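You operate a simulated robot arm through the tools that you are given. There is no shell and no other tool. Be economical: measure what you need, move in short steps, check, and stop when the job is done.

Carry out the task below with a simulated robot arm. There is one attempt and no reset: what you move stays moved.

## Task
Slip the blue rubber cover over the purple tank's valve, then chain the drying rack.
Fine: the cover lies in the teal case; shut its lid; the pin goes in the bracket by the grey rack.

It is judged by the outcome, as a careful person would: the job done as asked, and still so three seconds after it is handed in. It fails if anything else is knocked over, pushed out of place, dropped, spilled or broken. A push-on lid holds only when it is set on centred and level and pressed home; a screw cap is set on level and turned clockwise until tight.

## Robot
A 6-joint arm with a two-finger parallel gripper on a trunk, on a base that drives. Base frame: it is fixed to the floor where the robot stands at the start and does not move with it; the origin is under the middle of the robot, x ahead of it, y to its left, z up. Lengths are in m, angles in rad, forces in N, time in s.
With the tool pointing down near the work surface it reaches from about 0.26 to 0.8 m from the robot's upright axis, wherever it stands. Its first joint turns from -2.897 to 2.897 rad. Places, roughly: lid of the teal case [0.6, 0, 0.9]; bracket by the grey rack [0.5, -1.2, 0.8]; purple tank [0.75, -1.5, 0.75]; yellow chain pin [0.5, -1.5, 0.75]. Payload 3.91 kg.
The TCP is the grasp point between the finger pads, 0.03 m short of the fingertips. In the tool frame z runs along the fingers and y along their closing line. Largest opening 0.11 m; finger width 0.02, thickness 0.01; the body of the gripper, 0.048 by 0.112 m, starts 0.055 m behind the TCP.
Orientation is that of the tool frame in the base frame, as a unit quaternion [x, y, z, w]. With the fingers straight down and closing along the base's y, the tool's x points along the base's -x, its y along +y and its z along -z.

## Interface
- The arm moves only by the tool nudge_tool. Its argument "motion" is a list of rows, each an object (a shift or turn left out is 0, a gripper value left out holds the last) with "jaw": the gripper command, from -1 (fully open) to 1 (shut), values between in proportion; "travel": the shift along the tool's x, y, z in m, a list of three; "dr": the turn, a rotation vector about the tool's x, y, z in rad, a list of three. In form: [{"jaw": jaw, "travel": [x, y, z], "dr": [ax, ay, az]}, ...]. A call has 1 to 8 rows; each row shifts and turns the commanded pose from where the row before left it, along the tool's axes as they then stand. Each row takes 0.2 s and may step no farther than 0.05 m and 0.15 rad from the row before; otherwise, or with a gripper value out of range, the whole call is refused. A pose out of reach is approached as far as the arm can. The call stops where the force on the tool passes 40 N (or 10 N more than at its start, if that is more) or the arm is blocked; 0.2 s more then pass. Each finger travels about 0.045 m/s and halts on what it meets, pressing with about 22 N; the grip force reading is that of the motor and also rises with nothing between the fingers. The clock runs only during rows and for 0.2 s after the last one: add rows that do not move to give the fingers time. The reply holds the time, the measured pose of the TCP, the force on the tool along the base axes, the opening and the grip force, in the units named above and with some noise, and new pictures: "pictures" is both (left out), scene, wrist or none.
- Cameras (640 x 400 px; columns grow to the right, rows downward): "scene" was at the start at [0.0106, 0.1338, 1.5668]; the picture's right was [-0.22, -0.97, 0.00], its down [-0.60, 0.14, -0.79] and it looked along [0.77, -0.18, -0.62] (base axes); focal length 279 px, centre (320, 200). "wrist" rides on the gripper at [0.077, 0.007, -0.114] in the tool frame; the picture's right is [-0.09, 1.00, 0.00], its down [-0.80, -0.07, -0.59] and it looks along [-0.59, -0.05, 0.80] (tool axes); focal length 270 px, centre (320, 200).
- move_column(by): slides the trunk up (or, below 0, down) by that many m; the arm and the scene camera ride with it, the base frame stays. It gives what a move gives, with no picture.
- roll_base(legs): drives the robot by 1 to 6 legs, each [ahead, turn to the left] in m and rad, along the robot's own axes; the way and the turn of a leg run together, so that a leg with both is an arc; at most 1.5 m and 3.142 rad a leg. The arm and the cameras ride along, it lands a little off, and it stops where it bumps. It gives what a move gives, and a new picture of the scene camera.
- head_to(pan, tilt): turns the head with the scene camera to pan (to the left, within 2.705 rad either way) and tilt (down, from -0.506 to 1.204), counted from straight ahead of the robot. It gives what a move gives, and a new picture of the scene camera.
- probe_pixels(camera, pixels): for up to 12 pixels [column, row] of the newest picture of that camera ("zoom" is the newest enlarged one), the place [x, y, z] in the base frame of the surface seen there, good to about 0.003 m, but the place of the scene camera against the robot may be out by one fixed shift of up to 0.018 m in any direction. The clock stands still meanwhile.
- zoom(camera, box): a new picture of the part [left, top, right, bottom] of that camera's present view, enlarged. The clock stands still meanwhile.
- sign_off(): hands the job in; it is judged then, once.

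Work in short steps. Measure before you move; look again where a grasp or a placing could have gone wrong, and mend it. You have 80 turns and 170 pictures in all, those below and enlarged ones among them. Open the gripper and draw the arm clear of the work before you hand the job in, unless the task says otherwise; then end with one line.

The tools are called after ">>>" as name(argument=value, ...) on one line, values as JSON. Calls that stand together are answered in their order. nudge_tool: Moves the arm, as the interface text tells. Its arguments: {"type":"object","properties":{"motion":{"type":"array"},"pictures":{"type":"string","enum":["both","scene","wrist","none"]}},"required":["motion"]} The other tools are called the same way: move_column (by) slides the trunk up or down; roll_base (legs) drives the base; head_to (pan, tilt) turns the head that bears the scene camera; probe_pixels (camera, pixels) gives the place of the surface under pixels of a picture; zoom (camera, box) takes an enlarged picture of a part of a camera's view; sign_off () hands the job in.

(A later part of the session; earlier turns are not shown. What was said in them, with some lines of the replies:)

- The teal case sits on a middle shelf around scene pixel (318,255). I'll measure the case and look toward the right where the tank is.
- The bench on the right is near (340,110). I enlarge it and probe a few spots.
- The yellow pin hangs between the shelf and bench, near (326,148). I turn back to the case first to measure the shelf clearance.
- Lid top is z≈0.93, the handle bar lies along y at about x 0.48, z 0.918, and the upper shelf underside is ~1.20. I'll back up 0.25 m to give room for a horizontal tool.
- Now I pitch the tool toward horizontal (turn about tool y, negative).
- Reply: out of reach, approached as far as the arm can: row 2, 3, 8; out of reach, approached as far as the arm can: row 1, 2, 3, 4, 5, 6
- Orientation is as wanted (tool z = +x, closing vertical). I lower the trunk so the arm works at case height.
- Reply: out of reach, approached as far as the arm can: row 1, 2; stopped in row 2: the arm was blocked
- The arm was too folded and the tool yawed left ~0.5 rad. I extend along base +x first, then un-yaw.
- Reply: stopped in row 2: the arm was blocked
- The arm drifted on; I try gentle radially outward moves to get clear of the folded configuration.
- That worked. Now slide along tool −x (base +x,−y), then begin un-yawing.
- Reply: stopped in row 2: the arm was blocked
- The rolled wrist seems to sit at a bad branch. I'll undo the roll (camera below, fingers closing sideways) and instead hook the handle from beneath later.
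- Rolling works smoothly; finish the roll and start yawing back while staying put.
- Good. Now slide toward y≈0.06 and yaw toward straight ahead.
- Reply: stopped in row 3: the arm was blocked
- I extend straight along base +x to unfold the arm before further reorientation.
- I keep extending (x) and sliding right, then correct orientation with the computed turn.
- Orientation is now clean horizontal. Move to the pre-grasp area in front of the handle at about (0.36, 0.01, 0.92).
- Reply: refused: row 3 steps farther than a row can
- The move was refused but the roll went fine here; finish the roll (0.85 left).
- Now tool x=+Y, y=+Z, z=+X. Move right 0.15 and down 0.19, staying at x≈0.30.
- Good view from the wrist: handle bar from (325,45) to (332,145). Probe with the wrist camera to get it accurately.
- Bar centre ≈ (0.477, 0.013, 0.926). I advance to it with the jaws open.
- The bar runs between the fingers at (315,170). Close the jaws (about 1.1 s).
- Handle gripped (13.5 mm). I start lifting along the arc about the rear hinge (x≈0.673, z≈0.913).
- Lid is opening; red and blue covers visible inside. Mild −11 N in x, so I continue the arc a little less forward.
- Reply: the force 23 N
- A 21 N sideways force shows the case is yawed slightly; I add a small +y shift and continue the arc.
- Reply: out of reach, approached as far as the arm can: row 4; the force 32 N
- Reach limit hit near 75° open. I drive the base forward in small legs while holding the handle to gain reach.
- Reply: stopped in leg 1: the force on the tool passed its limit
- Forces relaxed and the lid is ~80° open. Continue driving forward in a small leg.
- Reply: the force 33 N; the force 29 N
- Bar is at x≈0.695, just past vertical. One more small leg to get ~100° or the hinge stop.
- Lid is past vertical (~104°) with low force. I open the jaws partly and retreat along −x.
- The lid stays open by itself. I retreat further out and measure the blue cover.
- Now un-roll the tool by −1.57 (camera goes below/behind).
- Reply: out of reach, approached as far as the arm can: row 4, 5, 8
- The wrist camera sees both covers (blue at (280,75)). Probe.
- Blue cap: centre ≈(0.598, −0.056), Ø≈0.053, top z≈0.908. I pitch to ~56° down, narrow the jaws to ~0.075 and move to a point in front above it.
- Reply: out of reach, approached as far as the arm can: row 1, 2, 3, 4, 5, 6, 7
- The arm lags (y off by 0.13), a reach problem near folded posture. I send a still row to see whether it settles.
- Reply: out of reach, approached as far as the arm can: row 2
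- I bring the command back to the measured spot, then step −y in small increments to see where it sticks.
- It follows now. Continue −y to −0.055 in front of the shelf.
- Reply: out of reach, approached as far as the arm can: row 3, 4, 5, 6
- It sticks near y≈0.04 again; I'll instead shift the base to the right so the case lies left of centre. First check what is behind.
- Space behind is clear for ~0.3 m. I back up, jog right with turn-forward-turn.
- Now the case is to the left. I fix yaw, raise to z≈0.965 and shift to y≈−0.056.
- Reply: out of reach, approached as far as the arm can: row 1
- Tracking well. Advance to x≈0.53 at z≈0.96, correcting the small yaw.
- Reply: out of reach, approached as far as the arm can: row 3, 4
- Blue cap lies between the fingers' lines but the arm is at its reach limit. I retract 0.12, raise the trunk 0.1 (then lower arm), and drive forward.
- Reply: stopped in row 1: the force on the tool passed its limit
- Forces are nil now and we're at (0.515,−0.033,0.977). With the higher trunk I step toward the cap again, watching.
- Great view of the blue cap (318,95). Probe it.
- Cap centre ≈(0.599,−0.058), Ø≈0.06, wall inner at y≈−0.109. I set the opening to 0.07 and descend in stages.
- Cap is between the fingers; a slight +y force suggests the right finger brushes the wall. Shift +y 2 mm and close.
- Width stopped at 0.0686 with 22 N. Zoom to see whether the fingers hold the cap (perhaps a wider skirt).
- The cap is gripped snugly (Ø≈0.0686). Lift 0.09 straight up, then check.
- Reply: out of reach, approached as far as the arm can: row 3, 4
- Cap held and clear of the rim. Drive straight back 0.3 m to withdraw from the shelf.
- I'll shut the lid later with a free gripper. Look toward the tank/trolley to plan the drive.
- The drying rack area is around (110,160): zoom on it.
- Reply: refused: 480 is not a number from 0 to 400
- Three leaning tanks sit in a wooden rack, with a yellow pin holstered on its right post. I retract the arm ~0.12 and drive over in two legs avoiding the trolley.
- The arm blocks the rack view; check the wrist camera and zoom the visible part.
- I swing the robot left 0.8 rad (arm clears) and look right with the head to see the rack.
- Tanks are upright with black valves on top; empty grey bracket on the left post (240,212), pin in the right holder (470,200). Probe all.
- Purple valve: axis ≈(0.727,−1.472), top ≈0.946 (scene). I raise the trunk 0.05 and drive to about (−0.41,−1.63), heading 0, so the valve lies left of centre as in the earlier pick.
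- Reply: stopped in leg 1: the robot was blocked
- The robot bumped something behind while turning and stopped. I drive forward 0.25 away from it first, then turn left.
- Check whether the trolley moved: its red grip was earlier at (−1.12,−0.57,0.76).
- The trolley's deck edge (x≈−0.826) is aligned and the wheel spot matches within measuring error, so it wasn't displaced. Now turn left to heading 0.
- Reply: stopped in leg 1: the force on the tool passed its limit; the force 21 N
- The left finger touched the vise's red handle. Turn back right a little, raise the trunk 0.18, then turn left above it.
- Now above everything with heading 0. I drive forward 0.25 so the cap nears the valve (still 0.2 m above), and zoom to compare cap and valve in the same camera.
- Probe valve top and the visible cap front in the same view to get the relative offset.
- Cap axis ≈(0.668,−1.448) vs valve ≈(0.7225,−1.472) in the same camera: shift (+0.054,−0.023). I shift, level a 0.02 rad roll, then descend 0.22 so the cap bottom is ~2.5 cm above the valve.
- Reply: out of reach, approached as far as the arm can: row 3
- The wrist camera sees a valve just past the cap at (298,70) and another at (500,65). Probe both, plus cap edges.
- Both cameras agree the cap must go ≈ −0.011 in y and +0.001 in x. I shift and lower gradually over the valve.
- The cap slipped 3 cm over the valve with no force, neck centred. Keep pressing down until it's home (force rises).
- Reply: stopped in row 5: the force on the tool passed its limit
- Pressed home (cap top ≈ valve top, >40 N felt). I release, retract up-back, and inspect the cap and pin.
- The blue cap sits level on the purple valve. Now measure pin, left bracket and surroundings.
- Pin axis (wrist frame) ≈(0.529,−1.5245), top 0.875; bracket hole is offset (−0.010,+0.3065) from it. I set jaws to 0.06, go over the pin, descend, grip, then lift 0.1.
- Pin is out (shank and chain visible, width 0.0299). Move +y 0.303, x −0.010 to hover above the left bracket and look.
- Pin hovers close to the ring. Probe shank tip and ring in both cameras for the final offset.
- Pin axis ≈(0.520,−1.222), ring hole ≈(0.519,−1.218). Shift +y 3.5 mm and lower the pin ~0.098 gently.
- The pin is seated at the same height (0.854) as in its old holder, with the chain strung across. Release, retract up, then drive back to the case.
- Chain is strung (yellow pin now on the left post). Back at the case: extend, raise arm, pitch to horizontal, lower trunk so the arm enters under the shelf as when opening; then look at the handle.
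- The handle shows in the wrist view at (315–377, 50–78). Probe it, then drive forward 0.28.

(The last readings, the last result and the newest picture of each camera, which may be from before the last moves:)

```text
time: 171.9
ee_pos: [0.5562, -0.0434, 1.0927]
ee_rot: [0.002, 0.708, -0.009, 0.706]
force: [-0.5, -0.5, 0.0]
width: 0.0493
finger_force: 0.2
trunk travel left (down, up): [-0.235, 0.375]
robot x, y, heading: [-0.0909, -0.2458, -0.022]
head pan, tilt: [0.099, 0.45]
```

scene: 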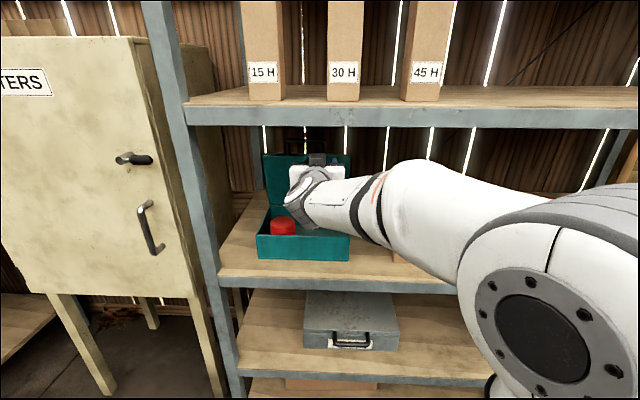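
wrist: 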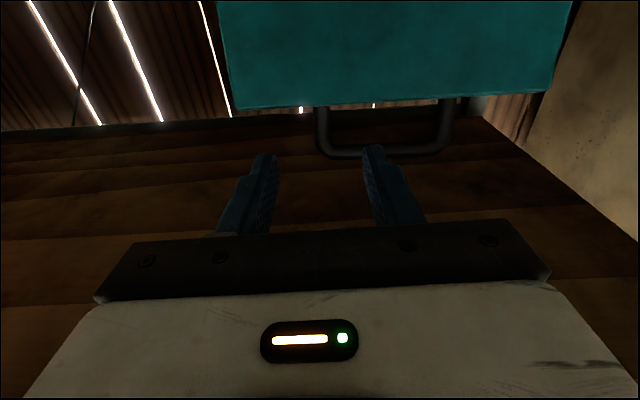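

The right leg of the handle is centred between fingers at (322,130), at ≈(0.655,−0.043,1.10). I advance, grip it, and swing the lid down along its arc about the hinge (0.69, 0.907).

>>> nudge_tool(motion=[{"travel": [-0.007, 0, 0.044]}, {"travel": [0, 0, 0.044]}, {"jaw": 1}, {}, {}, {}], pictures="wrist")

>>> nudge_tool(motion=[{"travel": [0.0054, -0.0004, -0.0223]}, {"travel": [0.0079, -0.0004, -0.0213]}, {"travel": [0.0104, -0.0004, -0.0205]}, {"travel": [0.0126, -0.0004, -0.0189]}, {"travel": [0.0148, -0.0004, -0.0174]}, {"travel": [0.0167, -0.0004, -0.0155]}], pictures="both")

```text
time: 173.3
ee_pos: [0.6431, -0.0444, 1.1024]
ee_rot: [0.003, 0.708, -0.01, 0.706]
force: [1.9, 9.7, 1.3]
width: 0.0135
finger_force: 45.1
trunk travel left (down, up): [-0.235, 0.375]
robot x, y, heading: [-0.0877, -0.2459, -0.025]
head pan, tilt: [0.099, 0.45]
```

wrist: 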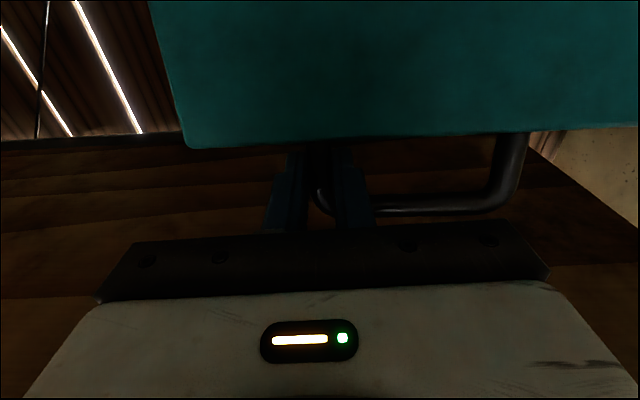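

```text
time: 174.7
ee_pos: [0.5237, -0.0474, 1.03]
ee_rot: [0.003, 0.707, -0.011, 0.707]
force: [-2.6, -9.1, 11.0]
width: 0.014
finger_force: 45.1
trunk travel left (down, up): [-0.235, 0.375]
robot x, y, heading: [-0.0827, -0.2452, -0.024]
head pan, tilt: [0.099, 0.45]
```

scene: 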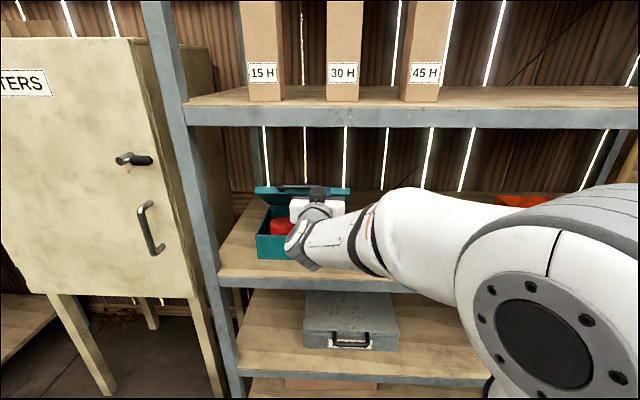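
wrist: 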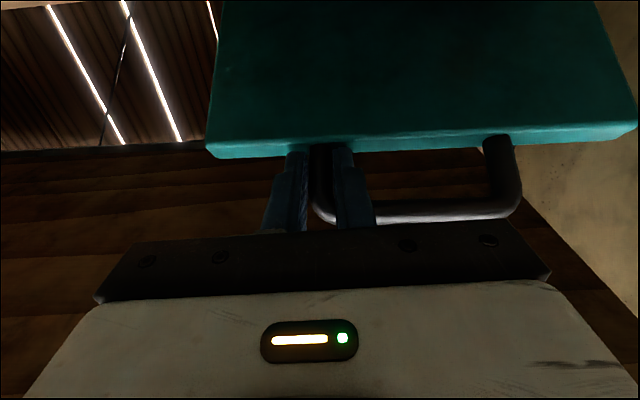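

Lid is ~half-way down under control. Continue the arc to shut with a slight extra press, then release, retract and look.

>>> nudge_tool(motion=[{"travel": [0.0185, -0.0004, -0.0136]}, {"travel": [0.0198, -0.0004, -0.0112]}, {"travel": [0.0211, -0.0004, -0.0089]}, {"travel": [0.0218, -0.0004, -0.0064]}, {"travel": [0.0224, 0, -0.0038]}, {"travel": [0.003, 0, 0]}, {}], pictures="both")

>>> nudge_tool(motion=[{"jaw": 0.3}, {}, {}, {"travel": [0, 0, -0.03]}, {"travel": [0, 0, -0.04]}, {"travel": [0, 0, -0.04]}], pictures="both")

>>> zoom(camera="scene", box=[220, 150, 380, 280])

```text
time: 176.3
ee_pos: [0.4834, -0.0483, 0.9268]
ee_rot: [0.004, 0.708, -0.011, 0.706]
force: [0.4, 0.6, 0.3]
width: 0.0001
finger_force: 37.2
trunk travel left (down, up): [-0.235, 0.375]
robot x, y, heading: [-0.0873, -0.2475, -0.024]
head pan, tilt: [0.099, 0.45]
```

scene: 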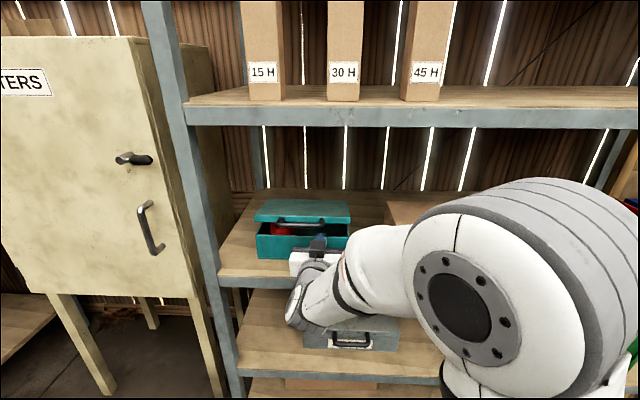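
wrist: 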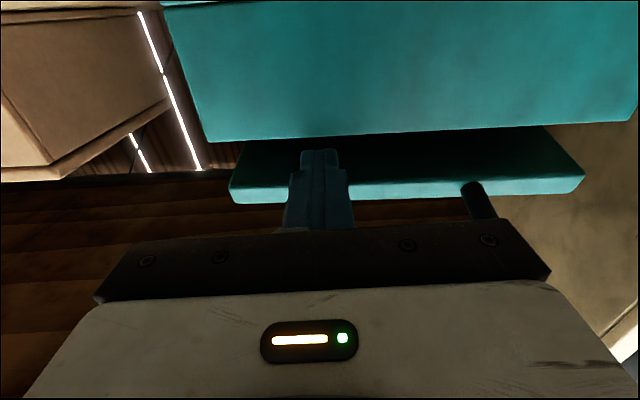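

```text
time: 177.7
ee_pos: [0.3742, -0.0455, 0.9272]
ee_rot: [0.003, 0.708, -0.011, 0.706]
force: [0.0, 0.1, 0.5]
width: 0.0385
finger_force: 0.0
trunk travel left (down, up): [-0.235, 0.375]
robot x, y, heading: [-0.0842, -0.2489, -0.025]
head pan, tilt: [0.099, 0.45]
```

scene: 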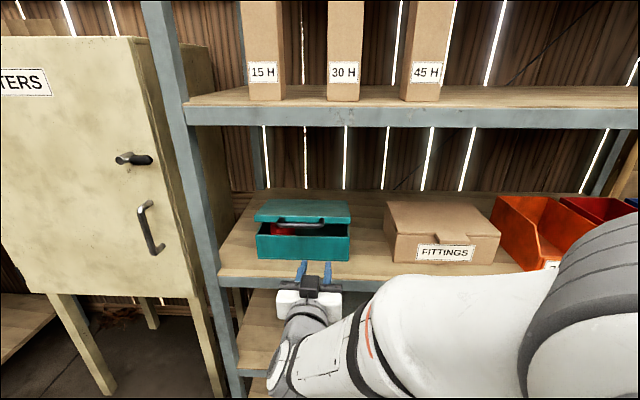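
wrist: 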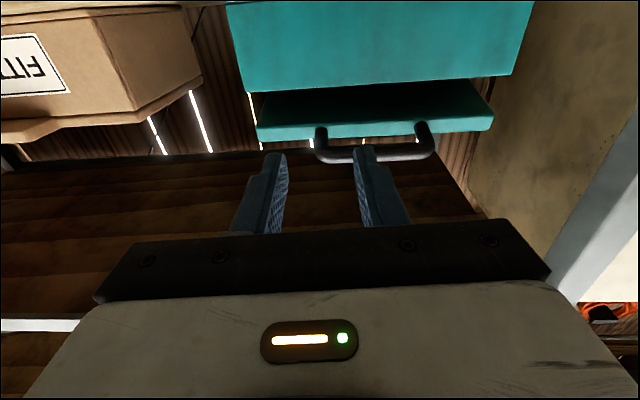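

```text
3.08 times, centred on (300, 215) of scene
5 turns are left
```

zoom: 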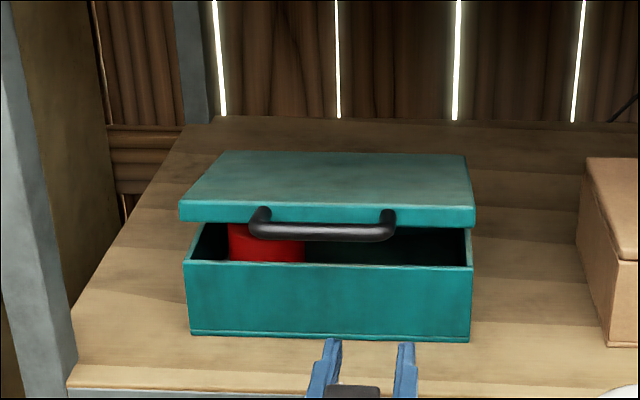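

The leg slipped out near the end; the lid rests ~20° open by hinge friction. I'll press it shut from above with closed, pitched-down fingertips on the lid top, then withdraw.

>>> nudge_tool(motion=[{"jaw": 1, "travel": [-0.044, 0.012, 0]}, {"travel": [-0.044, 0.012, 0]}, {"travel": [-0.042, 0.012, 0]}, {"dr": [0, 0.15, 0]}, {"dr": [0, 0.15, 0]}, {"dr": [0, 0.15, 0]}, {"dr": [0, 0.15, 0]}, {}], pictures="none")

>>> nudge_tool(motion=[{"travel": [-0.0228, 0.002, 0.0332]}, {"travel": [-0.0228, 0.002, 0.0332]}, {"travel": [-0.0228, 0.002, 0.0332]}, {"travel": [-0.0228, 0.002, 0.0332]}, {}], pictures="scene")

>>> nudge_tool(motion=[{"travel": [0.0223, 0, 0.0153]}, {"travel": [0.0223, 0, 0.0153]}, {"travel": [0.0223, 0, 0.0153]}, {"travel": [0.0149, 0, 0.0102]}, {"travel": [0.0074, 0, 0.0051]}, {"travel": [0.005, 0, 0.0034]}], pictures="both")

>>> zoom(camera="scene", box=[220, 150, 380, 280])

```text
time: 179.5
ee_pos: [0.3746, -0.0078, 1.0562]
ee_rot: [0.007, 0.885, -0.01, 0.465]
force: [0.5, -0.4, -0.4]
width: 0.0001
finger_force: 22.1
trunk travel left (down, up): [-0.235, 0.375]
robot x, y, heading: [-0.085, -0.2471, -0.026]
head pan, tilt: [0.099, 0.45]
```

```text
time: 180.7
ee_pos: [0.5383, -0.0034, 1.0562]
ee_rot: [0.006, 0.885, -0.009, 0.466]
force: [-0.9, -0.9, -0.2]
width: 0.0
finger_force: 21.9
trunk travel left (down, up): [-0.235, 0.375]
robot x, y, heading: [-0.0883, -0.2466, -0.026]
head pan, tilt: [0.099, 0.45]
```

scene: 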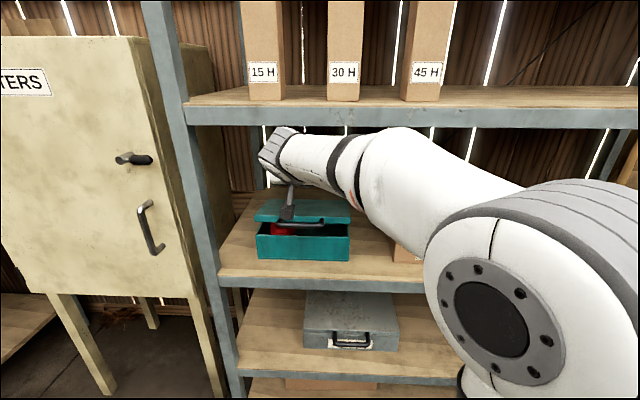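

```text
time: 181.9
ee_pos: [0.5383, -0.0063, 0.9598]
ee_rot: [0.007, 0.88, -0.005, 0.475]
force: [-2.6, -2.0, 12.1]
width: 0.0001
finger_force: 22.4
trunk travel left (down, up): [-0.235, 0.375]
robot x, y, heading: [-0.088, -0.2435, -0.028]
head pan, tilt: [0.099, 0.45]
stopped in row 6: the force on the tool passed its limit (the readings are from after the stop); the commanded pose is now the measured one
```

scene: 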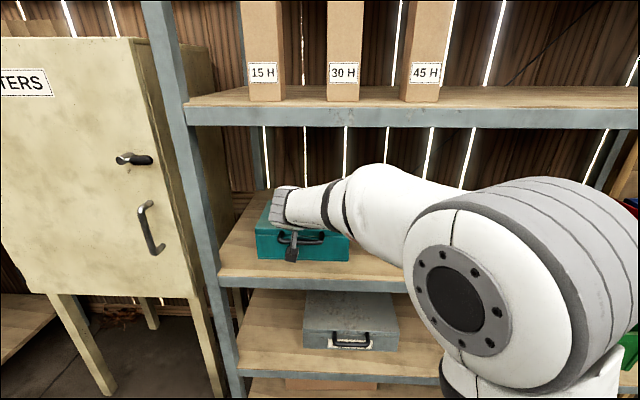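
wrist: 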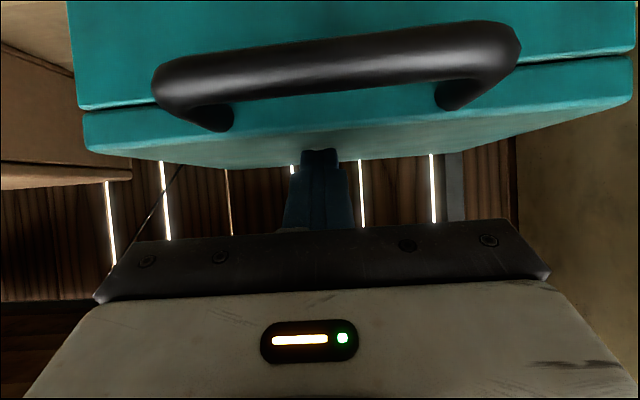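

```text
3.08 times, centred on (300, 215) of scene
4 turns are left
```

zoom: 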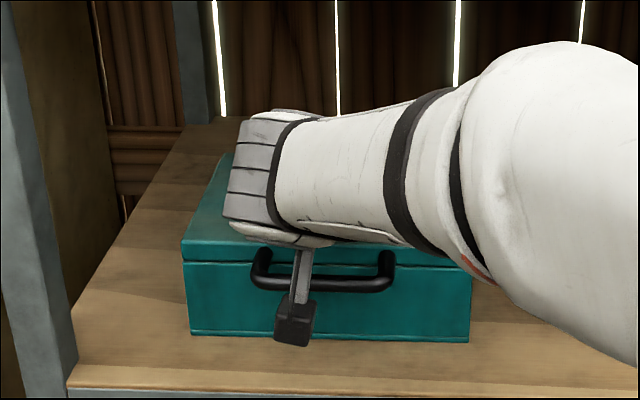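

The lid is shut with its seam closed. Lift up, withdraw from the shelf, open the jaws and check.

>>> nudge_tool(motion=[{"travel": [-0.0248, 0, -0.017]}, {"travel": [-0.0248, 0, -0.017]}, {"travel": [-0.0248, 0, -0.017]}, {"travel": [0.0226, 0, -0.033]}, {"travel": [0.0226, 0, -0.033]}, {"travel": [0.0226, 0, -0.033]}, {"travel": [0.0226, 0, -0.033]}, {"jaw": -0.5}], pictures="none")

>>> roll_base(legs=[[-0.25, 0]])

>>> zoom(camera="scene", box=[220, 120, 420, 280])

>>> head_to(pan=-0.95, tilt=0.4)

```text
time: 183.7
ee_pos: [0.3799, -0.0044, 1.0462]
ee_rot: [0.007, 0.881, -0.006, 0.472]
force: [-0.5, 0.9, -0.1]
width: 0.0324
finger_force: 0.1
trunk travel left (down, up): [-0.235, 0.375]
robot x, y, heading: [-0.0891, -0.2423, -0.027]
head pan, tilt: [0.099, 0.45]
```

```text
time: 185.6
ee_pos: [0.1238, 0.0038, 1.0456]
ee_rot: [0.002, 0.881, -0.004, 0.473]
force: [-0.4, -0.5, 0.5]
width: 0.0828
finger_force: 0.1
trunk travel left (down, up): [-0.235, 0.375]
robot x, y, heading: [-0.3439, -0.2385, -0.014]
head pan, tilt: [0.099, 0.45]
```

scene: 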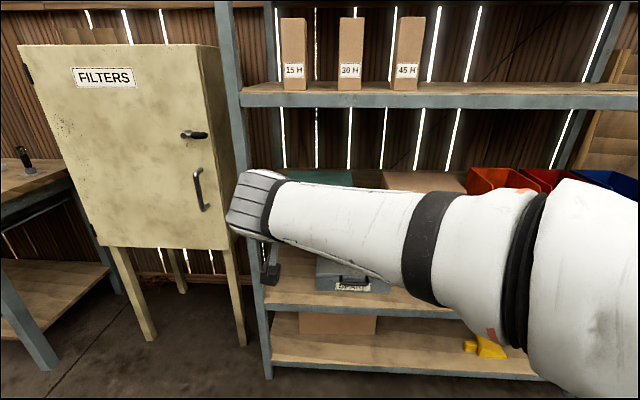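

```text
2.50 times, centred on (320, 200) of scene
```

zoom: 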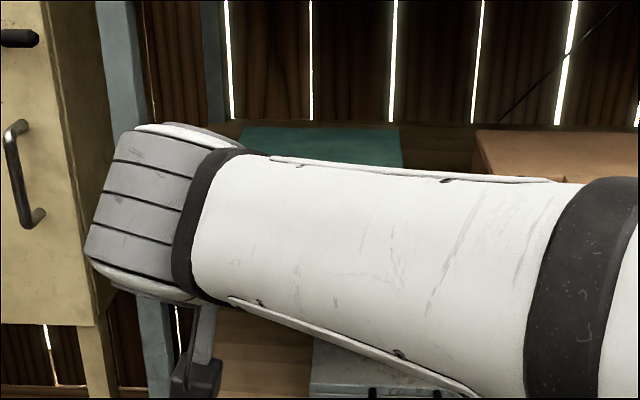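

```text
time: 186.9
ee_pos: [0.1228, 0.0059, 1.0462]
ee_rot: [0.003, 0.881, -0.004, 0.473]
force: [0.2, -0.4, 1.0]
width: 0.0826
finger_force: 0.1
trunk travel left (down, up): [-0.235, 0.375]
robot x, y, heading: [-0.337, -0.2389, -0.009]
head pan, tilt: [-0.949, 0.4]
3 turns are left
```

scene: 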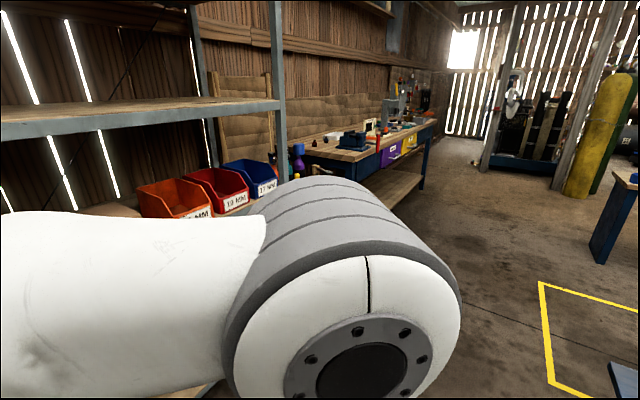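

The lid is flat and shut, with the top visible at (320,178) in the scene picture. The blue cap is still on the purple tank at (298,150), and the arm is clear with its jaws open. I hand the job in.

>>> sign_off()

```text
The job is handed in.
```

The blue cover is pressed onto the purple tank's valve, the chain pin is in the bracket by the grey rack, and the teal case's lid is shut. On the way, the gripper touched the red vise handle and the base bumped once near the trolley; I saw nothing knocked over or moved.
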